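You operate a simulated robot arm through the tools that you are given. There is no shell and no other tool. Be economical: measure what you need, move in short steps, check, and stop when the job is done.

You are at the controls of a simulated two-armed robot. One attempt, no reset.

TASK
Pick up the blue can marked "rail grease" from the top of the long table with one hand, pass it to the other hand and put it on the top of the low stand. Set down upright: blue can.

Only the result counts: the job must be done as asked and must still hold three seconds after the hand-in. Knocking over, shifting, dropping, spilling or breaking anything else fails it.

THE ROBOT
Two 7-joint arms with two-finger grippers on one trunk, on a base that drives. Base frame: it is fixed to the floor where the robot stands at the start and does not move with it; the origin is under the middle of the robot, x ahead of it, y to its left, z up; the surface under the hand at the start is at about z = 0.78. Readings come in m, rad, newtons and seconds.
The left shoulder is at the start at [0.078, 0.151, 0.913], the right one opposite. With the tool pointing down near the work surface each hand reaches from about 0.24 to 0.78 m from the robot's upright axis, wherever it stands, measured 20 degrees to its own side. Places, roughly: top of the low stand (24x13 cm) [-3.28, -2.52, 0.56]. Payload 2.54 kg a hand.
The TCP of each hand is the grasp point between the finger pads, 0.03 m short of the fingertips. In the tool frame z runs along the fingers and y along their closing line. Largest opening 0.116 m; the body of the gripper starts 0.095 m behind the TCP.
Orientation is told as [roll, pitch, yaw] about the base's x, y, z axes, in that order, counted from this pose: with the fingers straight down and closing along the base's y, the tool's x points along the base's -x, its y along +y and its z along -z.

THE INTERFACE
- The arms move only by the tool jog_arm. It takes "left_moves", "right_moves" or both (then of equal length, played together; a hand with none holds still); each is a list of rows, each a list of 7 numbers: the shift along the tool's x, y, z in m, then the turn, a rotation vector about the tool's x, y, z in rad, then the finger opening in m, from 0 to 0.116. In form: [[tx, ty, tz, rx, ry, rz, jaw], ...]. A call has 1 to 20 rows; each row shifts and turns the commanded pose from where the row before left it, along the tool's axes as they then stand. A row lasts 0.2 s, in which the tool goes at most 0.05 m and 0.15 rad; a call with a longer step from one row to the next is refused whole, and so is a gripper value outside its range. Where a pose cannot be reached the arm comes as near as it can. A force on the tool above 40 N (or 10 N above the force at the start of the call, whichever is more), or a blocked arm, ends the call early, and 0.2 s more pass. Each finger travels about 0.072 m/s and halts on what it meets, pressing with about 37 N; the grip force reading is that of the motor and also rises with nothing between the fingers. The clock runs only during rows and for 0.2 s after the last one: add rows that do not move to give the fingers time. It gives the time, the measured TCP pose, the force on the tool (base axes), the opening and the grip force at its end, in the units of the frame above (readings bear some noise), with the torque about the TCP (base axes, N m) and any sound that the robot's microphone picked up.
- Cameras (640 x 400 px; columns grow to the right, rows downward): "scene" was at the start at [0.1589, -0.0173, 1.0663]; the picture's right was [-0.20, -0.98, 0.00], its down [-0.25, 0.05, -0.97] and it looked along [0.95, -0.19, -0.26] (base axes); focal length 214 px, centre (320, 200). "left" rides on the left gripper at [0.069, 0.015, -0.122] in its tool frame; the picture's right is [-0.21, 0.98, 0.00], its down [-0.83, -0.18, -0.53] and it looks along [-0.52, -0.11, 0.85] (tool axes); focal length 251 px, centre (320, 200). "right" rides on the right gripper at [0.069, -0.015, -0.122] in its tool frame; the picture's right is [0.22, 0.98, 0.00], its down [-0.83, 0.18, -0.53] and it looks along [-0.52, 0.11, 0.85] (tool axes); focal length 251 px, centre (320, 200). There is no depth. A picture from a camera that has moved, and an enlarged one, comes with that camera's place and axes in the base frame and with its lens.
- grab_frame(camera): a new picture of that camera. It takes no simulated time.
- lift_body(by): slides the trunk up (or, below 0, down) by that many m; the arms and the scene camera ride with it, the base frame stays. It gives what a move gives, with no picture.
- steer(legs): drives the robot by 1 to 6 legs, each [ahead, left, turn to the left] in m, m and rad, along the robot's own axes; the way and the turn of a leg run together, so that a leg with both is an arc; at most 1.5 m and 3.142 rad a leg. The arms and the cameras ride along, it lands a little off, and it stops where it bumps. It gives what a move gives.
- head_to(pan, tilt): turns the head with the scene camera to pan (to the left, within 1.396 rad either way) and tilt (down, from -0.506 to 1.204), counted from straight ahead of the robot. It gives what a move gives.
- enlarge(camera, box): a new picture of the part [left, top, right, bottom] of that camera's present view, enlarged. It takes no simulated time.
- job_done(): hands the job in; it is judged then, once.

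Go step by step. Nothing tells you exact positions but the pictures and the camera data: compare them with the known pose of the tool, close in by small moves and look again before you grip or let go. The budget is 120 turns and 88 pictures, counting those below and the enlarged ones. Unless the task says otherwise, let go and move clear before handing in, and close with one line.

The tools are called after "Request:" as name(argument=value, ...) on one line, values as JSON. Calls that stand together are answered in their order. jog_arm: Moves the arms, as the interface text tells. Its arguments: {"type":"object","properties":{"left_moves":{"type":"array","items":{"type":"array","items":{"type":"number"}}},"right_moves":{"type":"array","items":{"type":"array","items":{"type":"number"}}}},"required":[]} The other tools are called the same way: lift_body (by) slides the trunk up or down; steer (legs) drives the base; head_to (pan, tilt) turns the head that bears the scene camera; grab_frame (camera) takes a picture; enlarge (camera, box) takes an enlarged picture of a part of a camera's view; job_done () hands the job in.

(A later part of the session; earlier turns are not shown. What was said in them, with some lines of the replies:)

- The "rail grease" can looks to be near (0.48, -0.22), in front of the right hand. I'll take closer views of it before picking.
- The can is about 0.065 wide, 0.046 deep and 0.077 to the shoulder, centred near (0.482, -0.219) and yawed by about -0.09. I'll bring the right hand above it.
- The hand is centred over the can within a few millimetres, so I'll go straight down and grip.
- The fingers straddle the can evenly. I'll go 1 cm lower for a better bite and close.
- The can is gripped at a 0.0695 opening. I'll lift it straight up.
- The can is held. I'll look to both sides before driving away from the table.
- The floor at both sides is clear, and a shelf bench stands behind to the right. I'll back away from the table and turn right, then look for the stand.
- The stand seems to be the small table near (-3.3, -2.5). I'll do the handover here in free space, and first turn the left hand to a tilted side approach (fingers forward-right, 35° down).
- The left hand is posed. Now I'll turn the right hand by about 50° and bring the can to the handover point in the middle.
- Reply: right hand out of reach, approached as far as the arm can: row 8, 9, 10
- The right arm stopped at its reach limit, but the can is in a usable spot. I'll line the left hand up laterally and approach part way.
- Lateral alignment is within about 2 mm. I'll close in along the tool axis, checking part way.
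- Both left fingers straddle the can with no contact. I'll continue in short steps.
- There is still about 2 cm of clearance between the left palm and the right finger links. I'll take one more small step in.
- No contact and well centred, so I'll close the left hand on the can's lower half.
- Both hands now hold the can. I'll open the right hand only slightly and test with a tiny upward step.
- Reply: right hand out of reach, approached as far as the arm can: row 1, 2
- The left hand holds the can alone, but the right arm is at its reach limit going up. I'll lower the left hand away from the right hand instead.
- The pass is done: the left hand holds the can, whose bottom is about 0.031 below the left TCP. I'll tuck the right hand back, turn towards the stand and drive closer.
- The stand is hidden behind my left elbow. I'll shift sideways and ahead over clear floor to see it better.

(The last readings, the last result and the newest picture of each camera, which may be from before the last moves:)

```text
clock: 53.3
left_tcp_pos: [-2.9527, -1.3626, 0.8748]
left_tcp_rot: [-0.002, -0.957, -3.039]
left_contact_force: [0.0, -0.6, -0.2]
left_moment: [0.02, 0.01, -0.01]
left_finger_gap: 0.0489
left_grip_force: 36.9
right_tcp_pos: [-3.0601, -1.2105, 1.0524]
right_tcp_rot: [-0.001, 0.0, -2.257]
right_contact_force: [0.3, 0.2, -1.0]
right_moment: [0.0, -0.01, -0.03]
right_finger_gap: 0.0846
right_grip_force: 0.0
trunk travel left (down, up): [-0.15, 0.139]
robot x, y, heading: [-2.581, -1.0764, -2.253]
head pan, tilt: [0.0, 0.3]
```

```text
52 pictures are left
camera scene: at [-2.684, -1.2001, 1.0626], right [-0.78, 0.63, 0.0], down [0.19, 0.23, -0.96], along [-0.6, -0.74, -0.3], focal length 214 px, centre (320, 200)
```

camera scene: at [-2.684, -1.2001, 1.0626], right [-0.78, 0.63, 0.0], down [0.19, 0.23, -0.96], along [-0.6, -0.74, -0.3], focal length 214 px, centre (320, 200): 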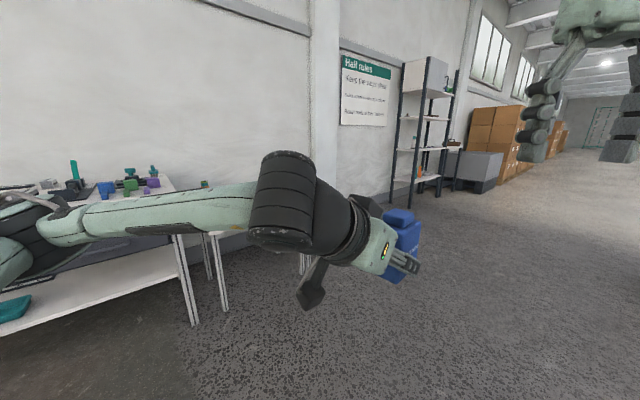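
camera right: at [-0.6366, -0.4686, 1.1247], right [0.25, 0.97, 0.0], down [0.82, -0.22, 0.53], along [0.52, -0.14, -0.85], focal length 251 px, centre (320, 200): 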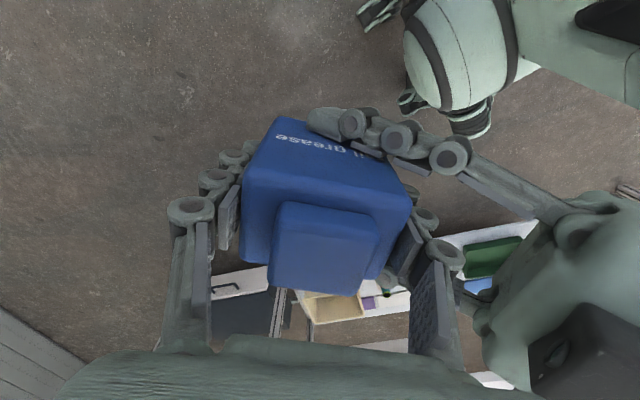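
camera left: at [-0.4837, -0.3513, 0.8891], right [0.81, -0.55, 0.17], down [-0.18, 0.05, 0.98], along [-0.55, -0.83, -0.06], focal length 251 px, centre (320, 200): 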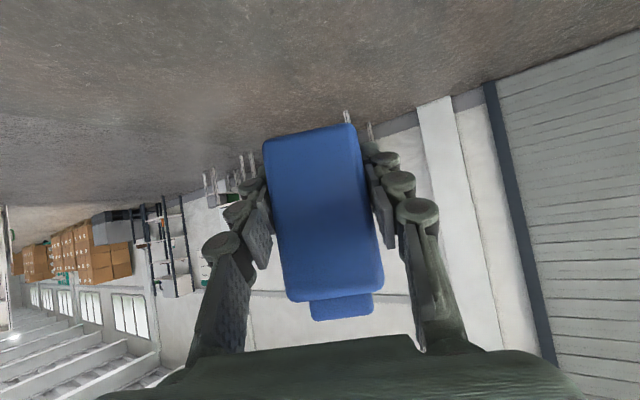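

The stand is the small table at the end of the bench, still hidden by my arm. I'll turn left so it comes into view on my right.

Request:
steer(legs=[[0, 0, 1.1]])

Request:
head_to(pan=-0.7, tilt=0.45)

Request:
grab_frame(camera="scene")

```text
clock: 56.6
left_tcp_pos: [-2.4902, -1.5362, 0.8759]
left_tcp_rot: [-0.001, -0.957, -1.926]
left_contact_force: [-0.3, -0.7, 0.3]
left_moment: [0.03, 0.01, 0.0]
left_finger_gap: 0.0492
left_grip_force: 37.2
right_tcp_pos: [-2.6716, -1.566, 1.0523]
right_tcp_rot: [0.0, 0.001, -1.145]
right_contact_force: [-0.5, -1.5, 0.2]
right_moment: [0.0, -0.01, -0.01]
right_finger_gap: 0.0852
right_grip_force: 0.0
trunk travel left (down, up): [-0.15, 0.139]
robot x, y, heading: [-2.579, -1.0773, -1.14]
head pan, tilt: [0.0, 0.3]
```

```text
clock: 57.7
left_tcp_pos: [-2.4911, -1.5359, 0.8751]
left_tcp_rot: [-0.001, -0.958, -1.927]
left_contact_force: [0.3, 0.5, 0.4]
left_moment: [0.04, -0.03, 0.0]
left_finger_gap: 0.0493
left_grip_force: 36.8
right_tcp_pos: [-2.6721, -1.5664, 1.0517]
right_tcp_rot: [0.001, 0.0, -1.143]
right_contact_force: [0.1, -0.6, 0.0]
right_moment: [0.04, 0.05, -0.02]
right_finger_gap: 0.0849
right_grip_force: 0.0
trunk travel left (down, up): [-0.15, 0.139]
robot x, y, heading: [-2.5815, -1.0742, -1.148]
head pan, tilt: [-0.7, 0.45]
```

```text
51 pictures are left
camera scene: at [-2.578, -1.2255, 1.0487], right [-0.96, 0.27, 0.0], down [0.12, 0.42, -0.9], along [-0.24, -0.87, -0.44], focal length 214 px, centre (320, 200)
```

scene: 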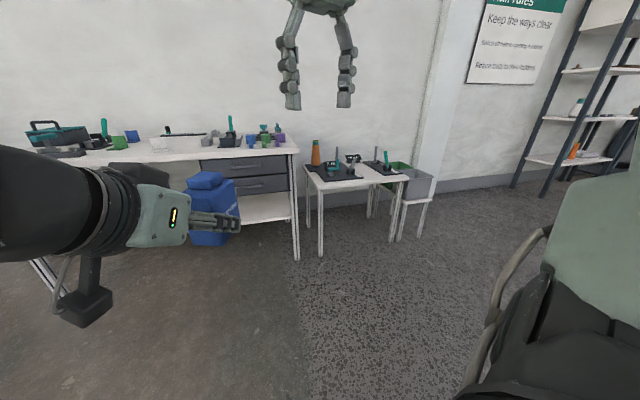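

Request:
enlarge(camera="scene", box=[270, 120, 450, 260])

```text
2.86 times, centred on (360, 190) of scene
camera zoom: at [-2.578, -1.2255, 1.0487], right [-0.96, 0.27, 0.0], down [0.12, 0.42, -0.9], along [-0.24, -0.87, -0.44], focal length 613 px, centre (206, 229)
```

zoom: 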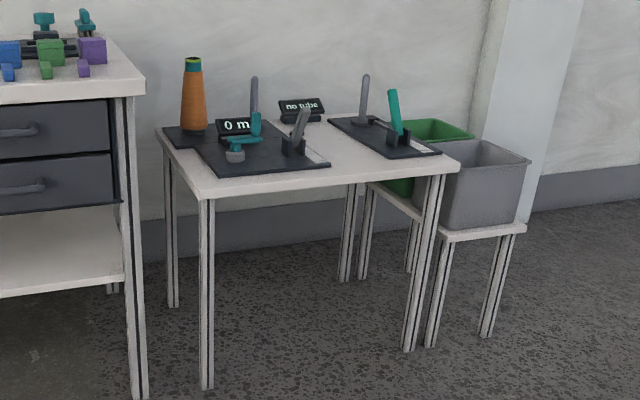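

The low stand's top (z≈0.56) has two boards with levers. There is a free white strip between them, about x -3.375..-3.21 and y down from the front edge at ≈-2.37, and it matches the given place. I'll set the can there with the left fingers pointing along -y, and first tuck the right hand, turn and shift to a pre-position in front.

Request:
jog_arm(right_moves=[[0.03, -0.03, -0.02, 0, 0, 0, 0.085], [0.03, -0.03, -0.02, 0, 0, 0, 0.085], [0.03, -0.03, -0.02, 0, 0, 0, 0.085], [0, 0, 0, 0, 0, 0, 0.085]])

Request:
steer(legs=[[0, 0, 0.36], [-0.24, -1.05, 0]])

Request:
head_to(pan=-0.5, tilt=0.6)

Request:
grab_frame(camera="scene")

```text
clock: 58.7
left_tcp_pos: [-2.4911, -1.5362, 0.8751]
left_tcp_rot: [-0.003, -0.959, -1.928]
left_contact_force: [-0.8, 0.1, 1.2]
left_moment: [0.06, 0.0, 0.0]
left_finger_gap: 0.0492
left_grip_force: 37.3
right_tcp_pos: [-2.7908, -1.5209, 1.1129]
right_tcp_rot: [0.0, 0.0, -1.142]
right_contact_force: [0.7, 0.4, 0.7]
right_moment: [-0.04, 0.03, 0.0]
right_finger_gap: 0.0848
right_grip_force: 0.0
trunk travel left (down, up): [-0.15, 0.139]
robot x, y, heading: [-2.5837, -1.0744, -1.143]
head pan, tilt: [-0.7, 0.45]
```

```text
clock: 70.4
left_tcp_pos: [-3.2574, -2.0651, 0.8751]
left_tcp_rot: [-0.001, -0.959, -1.559]
left_contact_force: [-0.7, -0.3, 0.8]
left_moment: [0.04, 0.0, -0.01]
left_finger_gap: 0.0492
left_grip_force: 37.0
right_tcp_pos: [-3.542, -2.1606, 1.1128]
right_tcp_rot: [0.002, 0.0, -0.778]
right_contact_force: [0.0, 0.0, 0.0]
right_moment: [-0.01, 0.0, -0.04]
right_finger_gap: 0.0852
right_grip_force: 0.0
trunk travel left (down, up): [-0.15, 0.139]
robot x, y, heading: [-3.5047, -1.6728, -0.773]
head pan, tilt: [-0.7, 0.45]
```

```text
clock: 71.1
left_tcp_pos: [-3.2577, -2.0669, 0.8754]
left_tcp_rot: [-0.001, -0.958, -1.558]
left_contact_force: [0.0, 0.6, 0.6]
left_moment: [0.07, 0.0, 0.0]
left_finger_gap: 0.0495
left_grip_force: 37.4
right_tcp_pos: [-3.5418, -2.1607, 1.1138]
right_tcp_rot: [0.0, -0.001, -0.776]
right_contact_force: [-0.2, 0.2, 0.4]
right_moment: [0.0, 0.0, 0.02]
right_finger_gap: 0.0851
right_grip_force: 0.1
trunk travel left (down, up): [-0.15, 0.139]
robot x, y, heading: [-3.5028, -1.6721, -0.775]
head pan, tilt: [-0.499, 0.6]
```

```text
49 pictures are left
camera scene: at [-3.4338, -1.8012, 1.0352], right [-0.96, -0.29, 0.0], down [-0.17, 0.54, -0.83], along [0.24, -0.79, -0.56], focal length 214 px, centre (320, 200)
```

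scene: 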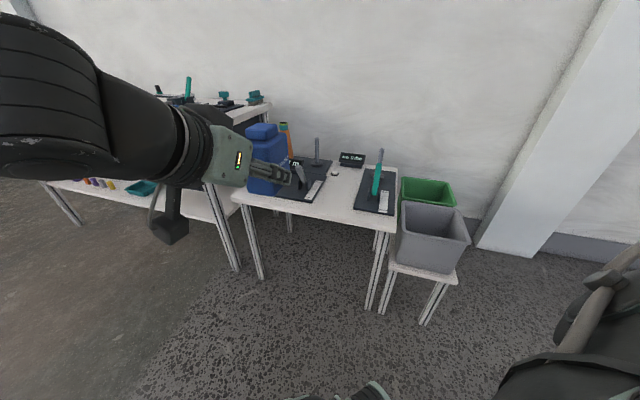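

Request:
enlarge(camera="scene", box=[230, 120, 420, 240])

```text
3.33 times, centred on (325, 180) of scene
camera zoom: at [-3.4338, -1.8012, 1.0352], right [-0.96, -0.29, 0.0], down [-0.17, 0.54, -0.83], along [0.24, -0.79, -0.56], focal length 715 px, centre (303, 267)
```

zoom: 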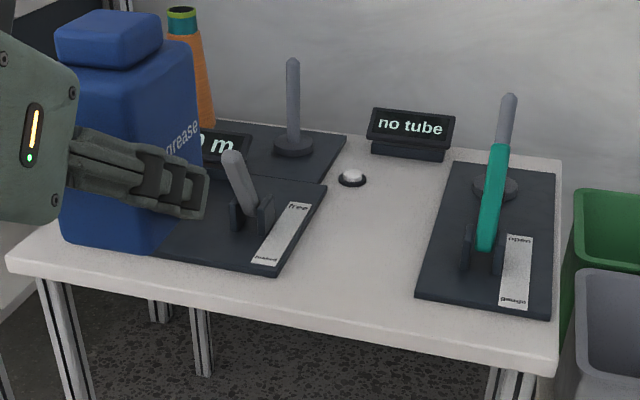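

The free strip is confirmed: x -3.363..-3.206, front edge y≈-2.378, with a button at y≈-2.70. I'll place the can centre at (-3.284, -2.475). To keep the base off the bins I'll extend the left arm, then lower the trunk while still in front of the stand.

Request:
jog_arm(left_moves=[[-0.012, 0.0214, 0.0172, 0, 0, 0, 0.03], [-0.012, 0.0214, 0.0172, 0, 0, 0, 0.03], [-0.012, 0.0214, 0.0172, 0, 0, 0, 0.03], [-0.012, 0.0214, 0.0172, 0, 0, 0, 0.03], [0, 0, 0, 0, 0, 0, 0.03]])

Request:
lift_body(by=-0.12)

Request:
grab_frame(camera="scene")

```text
clock: 72.3
left_tcp_pos: [-3.1734, -2.1504, 0.8731]
left_tcp_rot: [-0.002, -0.958, -1.559]
left_contact_force: [0.5, 0.5, -0.1]
left_moment: [0.06, 0.02, -0.04]
left_finger_gap: 0.0491
left_grip_force: 37.3
right_tcp_pos: [-3.5424, -2.1616, 1.1129]
right_tcp_rot: [0.0, 0.001, -0.778]
right_contact_force: [0.3, -0.9, -0.1]
right_moment: [-0.02, -0.02, 0.01]
right_finger_gap: 0.0851
right_grip_force: 0.0
trunk travel left (down, up): [-0.15, 0.139]
robot x, y, heading: [-3.5086, -1.6716, -0.775]
head pan, tilt: [-0.499, 0.6]
```

```text
clock: 73.8
left_tcp_pos: [-3.1728, -2.1502, 0.7547]
left_tcp_rot: [-0.002, -0.958, -1.559]
left_contact_force: [-0.1, 0.4, -0.7]
left_moment: [0.05, 0.01, -0.01]
left_finger_gap: 0.0492
left_grip_force: 37.2
right_tcp_pos: [-3.5428, -2.1605, 0.9937]
right_tcp_rot: [0.001, -0.001, -0.775]
right_contact_force: [-0.5, -0.2, -0.4]
right_moment: [0.01, 0.04, 0.02]
right_finger_gap: 0.0852
right_grip_force: 0.1
trunk travel left (down, up): [-0.03, 0.259]
robot x, y, heading: [-3.5093, -1.6721, -0.768]
head pan, tilt: [-0.499, 0.6]
```

```text
47 pictures are left
camera scene: at [-3.4338, -1.8011, 0.9152], right [-0.96, -0.29, 0.0], down [-0.17, 0.54, -0.82], along [0.24, -0.79, -0.57], focal length 214 px, centre (320, 200)
```

scene: 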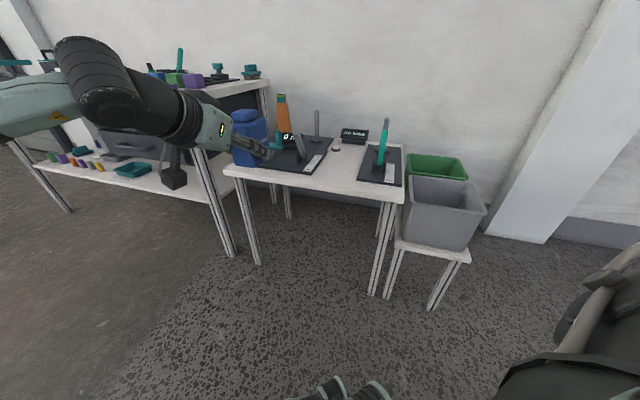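

Request:
steer(legs=[[-0.0795, -0.0774, 0], [0.147, -0.15, 0]])

Request:
grab_frame(camera="scene")

```text
clock: 76.9
left_tcp_pos: [-3.2803, -2.3534, 0.7532]
left_tcp_rot: [-0.003, -0.958, -1.553]
left_contact_force: [0.2, -0.7, 0.8]
left_moment: [0.1, 0.0, -0.03]
left_finger_gap: 0.0492
left_grip_force: 37.4
right_tcp_pos: [-3.6483, -2.3678, 0.993]
right_tcp_rot: [0.001, 0.0, -0.768]
right_contact_force: [0.0, 0.1, -0.8]
right_moment: [0.04, 0.01, -0.02]
right_finger_gap: 0.0849
right_grip_force: 0.1
trunk travel left (down, up): [-0.03, 0.259]
robot x, y, heading: [-3.6157, -1.8751, -0.765]
head pan, tilt: [-0.499, 0.6]
```

```text
46 pictures are left
camera scene: at [-3.5434, -2.0074, 0.9151], right [-0.95, -0.3, 0.0], down [-0.17, 0.54, -0.82], along [0.25, -0.79, -0.57], focal length 214 px, centre (320, 200)
```

scene: 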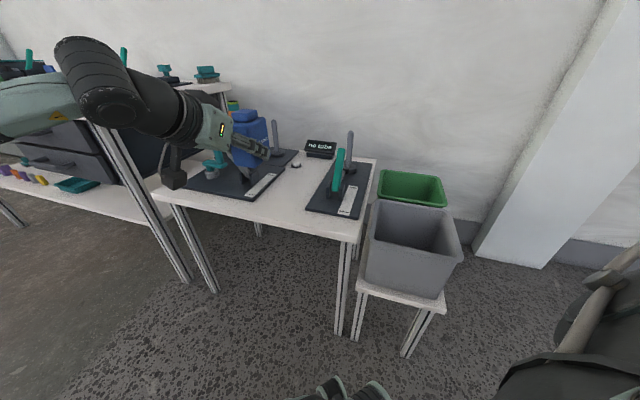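

Request:
enlarge(camera="scene", box=[160, 100, 380, 240])

Request:
grab_frame(camera="left")

```text
2.86 times, centred on (270, 170) of scene
camera zoom: at [-3.5434, -2.0074, 0.9151], right [-0.95, -0.3, 0.0], down [-0.17, 0.54, -0.82], along [0.25, -0.79, -0.57], focal length 613 px, centre (463, 286)
```

zoom: 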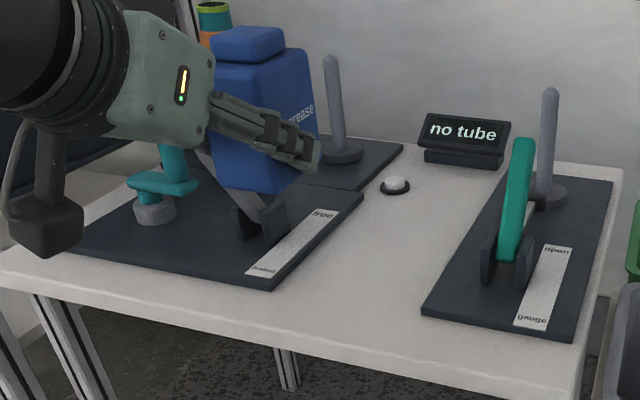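

```text
44 pictures are left
camera left: at [-3.267, -2.2141, 0.7678], right [0.98, -0.11, 0.17], down [-0.18, -0.04, 0.98], along [-0.1, -0.99, -0.06], focal length 251 px, centre (320, 200)
```

left: 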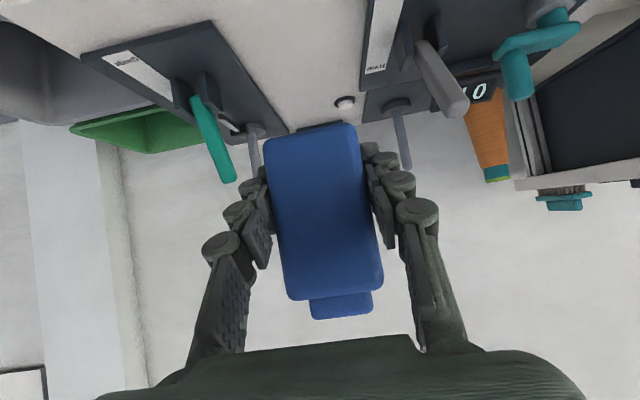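

Left-hand view shows the strip directly ahead of the can and clear on both sides. I'll advance over the placing spot at the present height.

Request:
jog_arm(left_moves=[[-0.0151, -0.0016, 0.0216, 0, 0, 0, 0.03], [-0.0151, -0.0016, 0.0216, 0, 0, 0, 0.03], [-0.0151, -0.0017, 0.0216, 0, 0, 0, 0.03], [-0.0151, -0.0017, 0.0216, 0, 0, 0, 0.03], [0, 0, 0, 0, 0, 0, 0.03]])

Request:
grab_frame(camera="left")

Request:
enlarge(camera="scene", box=[160, 100, 380, 240])

```text
clock: 78.1
left_tcp_pos: [-3.2827, -2.4596, 0.7539]
left_tcp_rot: [-0.001, -0.96, -1.551]
left_contact_force: [0.1, 1.0, -1.0]
left_moment: [0.07, 0.02, -0.02]
left_finger_gap: 0.049
left_grip_force: 36.8
right_tcp_pos: [-3.6496, -2.3687, 0.9912]
right_tcp_rot: [0.0, 0.0, -0.768]
right_contact_force: [-0.4, 0.3, -0.4]
right_moment: [0.0, -0.03, 0.0]
right_finger_gap: 0.0849
right_grip_force: 0.1
trunk travel left (down, up): [-0.03, 0.259]
robot x, y, heading: [-3.6207, -1.8762, -0.769]
head pan, tilt: [-0.499, 0.6]
```

```text
43 pictures are left
camera left: at [-3.2696, -2.319, 0.768], right [0.98, -0.11, 0.17], down [-0.18, -0.04, 0.98], along [-0.1, -0.99, -0.06], focal length 251 px, centre (320, 200)
```

left: 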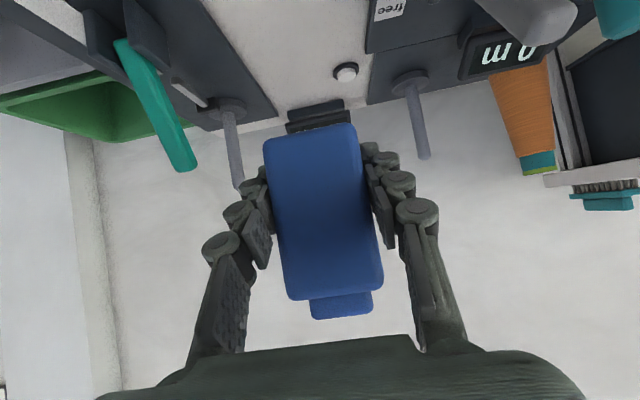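

```text
2.86 times, centred on (270, 170) of scene
camera zoom: at [-3.5434, -2.0075, 0.9151], right [-0.95, -0.3, 0.0], down [-0.17, 0.54, -0.82], along [0.25, -0.79, -0.57], focal length 613 px, centre (463, 286)
```

zoom: 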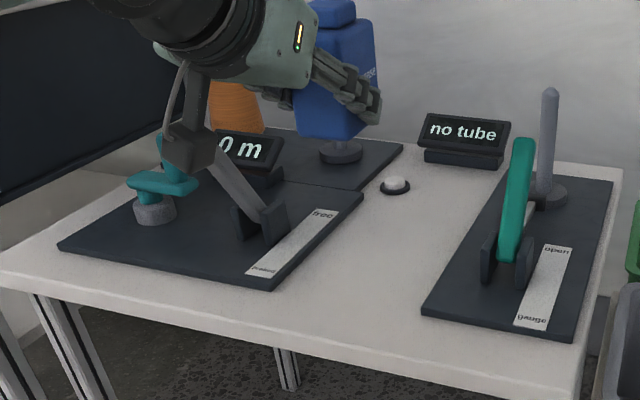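

Clear all round. I'll descend most of the way, to about 2–3 cm above the stand.

Request:
jog_arm(left_moves=[[0.0266, 0, 0.0187, 0, 0, 0, 0.03], [0.0266, 0, 0.0187, 0, 0, 0, 0.03], [0.0266, 0, 0.0187, 0, 0, 0, 0.03], [0.0266, 0, 0.0187, 0, 0, 0, 0.03], [0, 0, 0, 0, 0, 0, 0.03]])

Request:
grab_frame(camera="left")

Request:
enlarge(camera="scene", box=[160, 100, 380, 240])

```text
clock: 79.3
left_tcp_pos: [-3.2879, -2.4596, 0.6239]
left_tcp_rot: [-0.001, -0.959, -1.551]
left_contact_force: [-0.4, 0.1, 0.0]
left_moment: [0.02, 0.01, 0.0]
left_finger_gap: 0.0495
left_grip_force: 37.1
right_tcp_pos: [-3.6486, -2.3682, 0.9928]
right_tcp_rot: [0.0, 0.0, -0.767]
right_contact_force: [0.1, -0.3, 0.4]
right_moment: [0.01, 0.02, -0.01]
right_finger_gap: 0.085
right_grip_force: 0.1
trunk travel left (down, up): [-0.03, 0.259]
robot x, y, heading: [-3.6205, -1.8741, -0.771]
head pan, tilt: [-0.499, 0.6]
```

```text
41 pictures are left
camera left: at [-3.273, -2.3197, 0.6379], right [0.98, -0.11, 0.17], down [-0.18, -0.04, 0.98], along [-0.1, -0.99, -0.06], focal length 251 px, centre (320, 200)
```

left: 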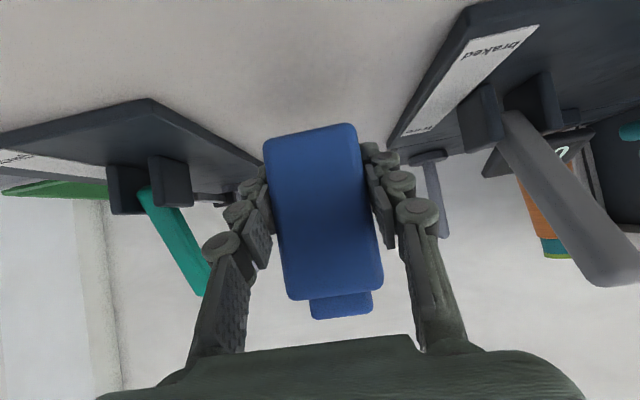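

```text
2.86 times, centred on (270, 170) of scene
camera zoom: at [-3.5434, -2.0075, 0.9151], right [-0.95, -0.3, 0.0], down [-0.17, 0.54, -0.82], along [0.25, -0.79, -0.57], focal length 613 px, centre (463, 286)
```

zoom: 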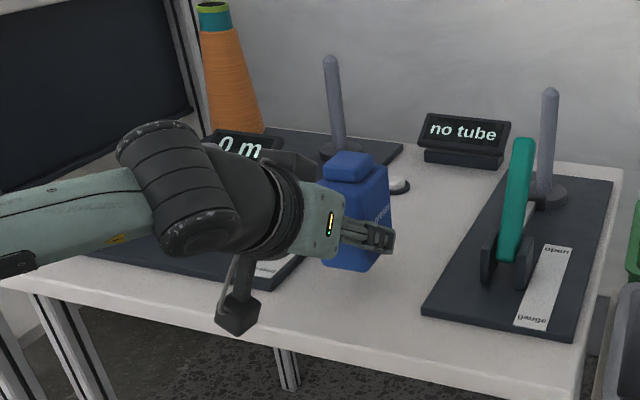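

Request:
jog_arm(left_moves=[[0.0098, 0.003, 0.0069, 0, 0, 0, 0.03], [0.0098, 0, 0.0069, 0, 0, 0, 0.03], [0, 0, 0, 0, 0, 0, 0.03]])

Request:
grab_frame(camera="left")

Request:
enlarge(camera="scene", box=[230, 130, 350, 230])

```text
clock: 80.1
left_tcp_pos: [-3.2837, -2.4609, 0.5995]
left_tcp_rot: [-0.003, -0.957, -1.549]
left_contact_force: [-0.3, 0.6, -0.6]
left_moment: [0.11, -0.02, 0.03]
left_finger_gap: 0.0495
left_grip_force: 36.7
right_tcp_pos: [-3.6505, -2.3684, 0.9916]
right_tcp_rot: [0.001, 0.0, -0.769]
right_contact_force: [0.0, -0.6, -0.4]
right_moment: [-0.02, 0.02, -0.01]
right_finger_gap: 0.085
right_grip_force: 0.0
trunk travel left (down, up): [-0.03, 0.259]
robot x, y, heading: [-3.6187, -1.8739, -0.769]
head pan, tilt: [-0.499, 0.6]
```

```text
39 pictures are left
camera left: at [-3.2701, -2.3206, 0.6133], right [0.98, -0.11, 0.17], down [-0.18, -0.04, 0.98], along [-0.1, -0.99, -0.06], focal length 251 px, centre (320, 200)
```

left: 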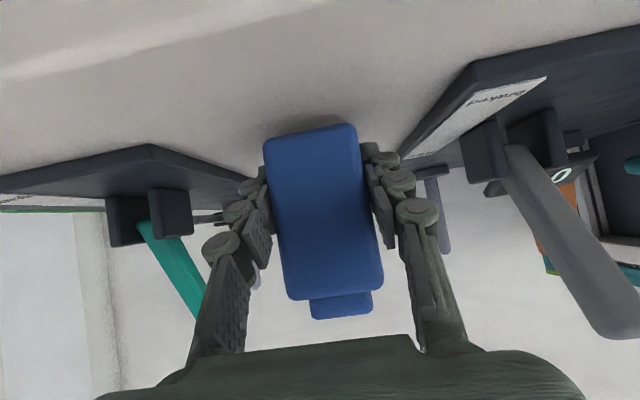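

```text
4.00 times, centred on (290, 180) of scene
camera zoom: at [-3.5434, -2.0075, 0.9151], right [-0.95, -0.3, 0.0], down [-0.17, 0.54, -0.82], along [0.25, -0.79, -0.57], focal length 858 px, centre (440, 280)
```

zoom: 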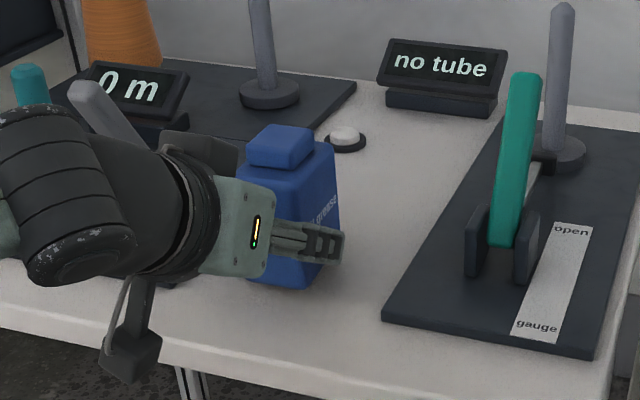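

Request:
jog_arm(left_moves=[[0.0025, 0, 0.0017, 0, 0, 0, 0.03], [0.0025, 0, 0.0017, 0, 0, 0, 0.03], [0, 0, 0, 0, 0, 0, 0.03]])

```text
clock: 80.9
left_tcp_pos: [-3.2827, -2.4619, 0.5924]
left_tcp_rot: [-0.001, -0.96, -1.553]
left_contact_force: [0.1, 0.3, -0.9]
left_moment: [0.05, 0.05, 0.01]
left_finger_gap: 0.0494
left_grip_force: 37.3
right_tcp_pos: [-3.6495, -2.369, 0.9928]
right_tcp_rot: [0.0, 0.001, -0.767]
right_contact_force: [0.6, -0.4, -0.5]
right_moment: [-0.02, -0.01, 0.02]
right_finger_gap: 0.0849
right_grip_force: 0.1
trunk travel left (down, up): [-0.03, 0.259]
robot x, y, heading: [-3.6153, -1.8795, -0.769]
head pan, tilt: [-0.499, 0.6]
```

Request:
jog_arm(left_moves=[[0.0016, 0, 0.0011, 0, 0, 0, 0.03], [0, 0, 0, 0, 0, 0, 0.03]])

Request:
enlarge(camera="scene", box=[260, 150, 320, 210])

Request:
enlarge(camera="left", box=[220, 80, 420, 200])

```text
clock: 81.5
left_tcp_pos: [-3.2826, -2.4598, 0.5917]
left_tcp_rot: [-0.002, -0.96, -1.553]
left_contact_force: [0.7, -0.3, 0.1]
left_moment: [0.03, -0.01, 0.03]
left_finger_gap: 0.0492
left_grip_force: 36.9
right_tcp_pos: [-3.6483, -2.3687, 0.9917]
right_tcp_rot: [0.001, 0.0, -0.769]
right_contact_force: [-0.3, -0.3, 0.0]
right_moment: [0.02, -0.02, 0.0]
right_finger_gap: 0.085
right_grip_force: 0.0
trunk travel left (down, up): [-0.03, 0.259]
robot x, y, heading: [-3.616, -1.8777, -0.765]
head pan, tilt: [-0.499, 0.6]
```

```text
6.67 times, centred on (290, 180) of scene
camera zoom: at [-3.5434, -2.0075, 0.9151], right [-0.95, -0.3, 0.0], down [-0.17, 0.54, -0.82], along [0.25, -0.79, -0.57], focal length 1430 px, centre (520, 333)
```

zoom: 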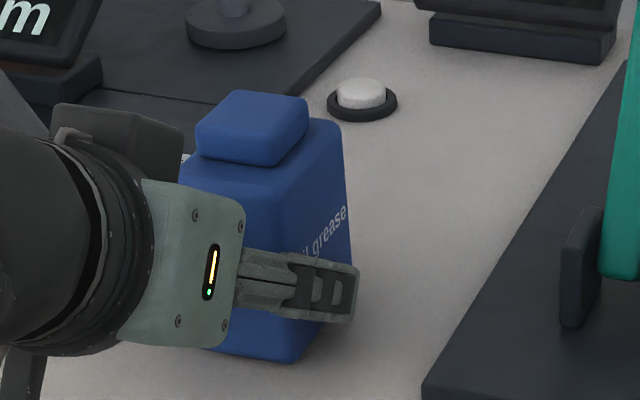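

```text
3.20 times, centred on (320, 140) of left
camera zoom: at [-3.2689, -2.3201, 0.6063], right [0.98, -0.11, 0.17], down [-0.18, -0.04, 0.98], along [-0.1, -0.99, -0.06], focal length 805 px, centre (320, 392)
```

zoom: 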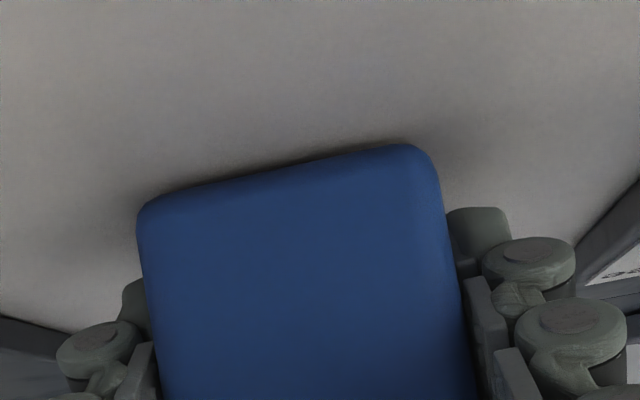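

Almost touching: the shadow gap is closing. I'll take 2 mm steps until contact.

Request:
jog_arm(left_moves=[[0.0016, 0, 0.0011, 0, 0, 0, 0.03], [0, 0, 0, 0, 0, 0, 0.03]])

Request:
jog_arm(left_moves=[[0.0016, 0, 0.0011, 0, 0, 0, 0.03], [0, 0, 0, 0, 0, 0, 0.03]])

Request:
enlarge(camera="left", box=[220, 80, 420, 200])

```text
clock: 82.1
left_tcp_pos: [-3.2826, -2.4596, 0.5913]
left_tcp_rot: [0.0, -0.961, -1.552]
left_contact_force: [-1.2, 0.8, -0.7]
left_moment: [0.14, -0.07, 0.01]
left_finger_gap: 0.0491
left_grip_force: 36.7
right_tcp_pos: [-3.6493, -2.3684, 0.9936]
right_tcp_rot: [0.001, -0.001, -0.768]
right_contact_force: [0.2, 0.5, -0.1]
right_moment: [-0.01, 0.01, -0.05]
right_finger_gap: 0.0848
right_grip_force: 0.1
trunk travel left (down, up): [-0.03, 0.259]
robot x, y, heading: [-3.6201, -1.8748, -0.767]
head pan, tilt: [-0.499, 0.6]
```

```text
clock: 82.7
left_tcp_pos: [-3.2828, -2.4606, 0.5899]
left_tcp_rot: [0.0, -0.965, -1.554]
left_contact_force: [-1.3, -3.6, 7.9]
left_moment: [0.24, -0.14, -0.01]
left_finger_gap: 0.0494
left_grip_force: 37.4
right_tcp_pos: [-3.6502, -2.3673, 0.9928]
right_tcp_rot: [0.001, -0.002, -0.769]
right_contact_force: [-0.4, -0.8, -0.2]
right_moment: [-0.06, 0.0, 0.01]
right_finger_gap: 0.0848
right_grip_force: 0.1
trunk travel left (down, up): [-0.03, 0.259]
robot x, y, heading: [-3.6161, -1.8743, -0.768]
head pan, tilt: [-0.499, 0.6]
```

```text
3.20 times, centred on (320, 140) of left
camera zoom: at [-3.2686, -2.3201, 0.6043], right [0.98, -0.11, 0.18], down [-0.18, -0.04, 0.98], along [-0.1, -0.99, -0.05], focal length 805 px, centre (320, 392)
```

zoom: 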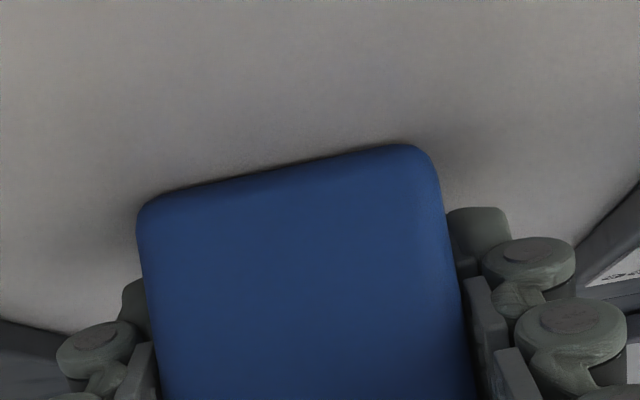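

The can is on the stand (8 N of upward force). I'll open modestly, within the strip's clearance.

Request:
jog_arm(left_moves=[[0, 0, 0, 0, 0, 0, 0.052], [0, 0, 0, 0, 0, 0, 0.06], [0, 0, 0, 0, 0, 0, 0.07], [0, 0, 0, 0, 0, 0, 0.075], [0, 0, 0, 0, 0, 0, 0.075]])

Request:
grab_frame(camera="left")

Request:
enlarge(camera="scene", box=[230, 130, 350, 230])

```text
clock: 83.9
left_tcp_pos: [-3.2809, -2.4585, 0.5879]
left_tcp_rot: [-0.001, -0.958, -1.551]
left_contact_force: [0.8, 0.2, 0.5]
left_moment: [-0.02, -0.02, -0.02]
left_finger_gap: 0.075
left_grip_force: 0.2
right_tcp_pos: [-3.6483, -2.368, 0.9933]
right_tcp_rot: [0.0, -0.002, -0.768]
right_contact_force: [0.2, 0.6, 0.3]
right_moment: [0.0, 0.01, -0.02]
right_finger_gap: 0.0845
right_grip_force: 0.1
trunk travel left (down, up): [-0.03, 0.259]
robot x, y, heading: [-3.6154, -1.876, -0.763]
head pan, tilt: [-0.499, 0.6]
```

```text
34 pictures are left
camera left: at [-3.2682, -2.3196, 0.6023], right [0.98, -0.11, 0.17], down [-0.18, -0.04, 0.98], along [-0.1, -0.99, -0.06], focal length 251 px, centre (320, 200)
```

left: 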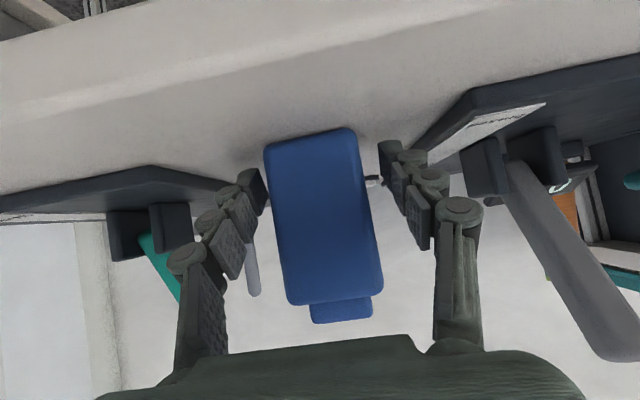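

```text
4.00 times, centred on (290, 180) of scene
camera zoom: at [-3.5435, -2.0073, 0.9152], right [-0.95, -0.3, 0.0], down [-0.17, 0.54, -0.83], along [0.25, -0.79, -0.56], focal length 858 px, centre (440, 280)
```

zoom: 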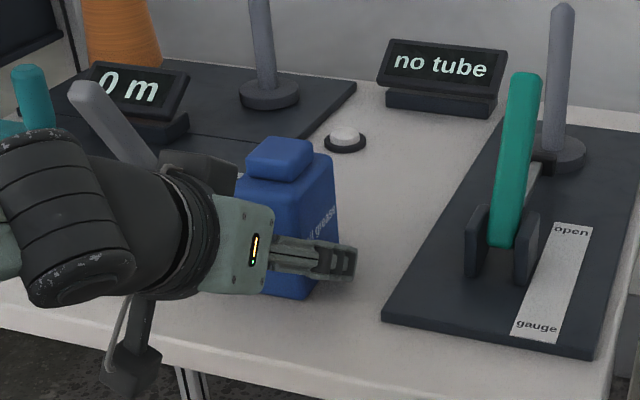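

The can stands free on the stand. I'll back the hand out along its own axis.

Request:
jog_arm(left_moves=[[0, 0, -0.01, 0, 0, 0, 0.075], [0, 0, -0.02, 0, 0, 0, 0.075], [0, 0, -0.03, 0, 0, 0, 0.075], [0, 0, -0.04, 0, 0, 0, 0.075], [0, 0, -0.04, 0, 0, 0, 0.075], [0, 0, 0, 0, 0, 0, 0.075]])

Request:
grab_frame(camera="left")

Request:
grab_frame(camera="scene")

```text
clock: 85.3
left_tcp_pos: [-3.2846, -2.3436, 0.667]
left_tcp_rot: [-0.003, -0.959, -1.552]
left_contact_force: [0.1, 0.1, 0.7]
left_moment: [0.01, 0.0, -0.01]
left_finger_gap: 0.0753
left_grip_force: 0.1
right_tcp_pos: [-3.6497, -2.3675, 0.992]
right_tcp_rot: [0.0, 0.0, -0.767]
right_contact_force: [-0.3, -0.2, 1.1]
right_moment: [-0.01, 0.01, 0.0]
right_finger_gap: 0.0849
right_grip_force: 0.0
trunk travel left (down, up): [-0.03, 0.259]
robot x, y, heading: [-3.617, -1.8787, -0.767]
head pan, tilt: [-0.499, 0.6]
```

```text
32 pictures are left
camera left: at [-3.2712, -2.2034, 0.6816], right [0.98, -0.11, 0.17], down [-0.18, -0.04, 0.98], along [-0.1, -0.99, -0.06], focal length 251 px, centre (320, 200)
```

left: 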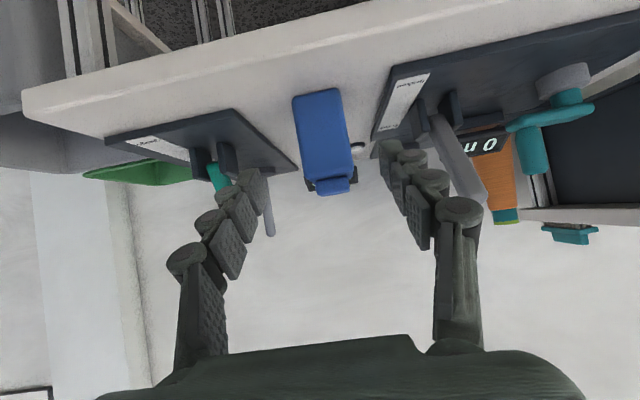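

```text
31 pictures are left
camera scene: at [-3.5435, -2.0072, 0.9152], right [-0.95, -0.3, 0.0], down [-0.17, 0.54, -0.83], along [0.25, -0.79, -0.56], focal length 214 px, centre (320, 200)
```

scene: 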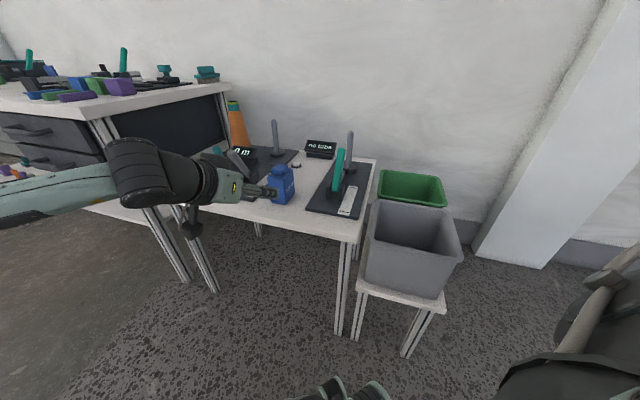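

The can stands upright on the low stand in the free strip, and the hand is clear of it and everything else. I'm handing in.

Request:
job_done()

```text
The job is handed in.
```

The blue "rail grease" can was picked up with the right hand, passed to the left and set upright on the low stand; I saw nothing else touched or shifted.
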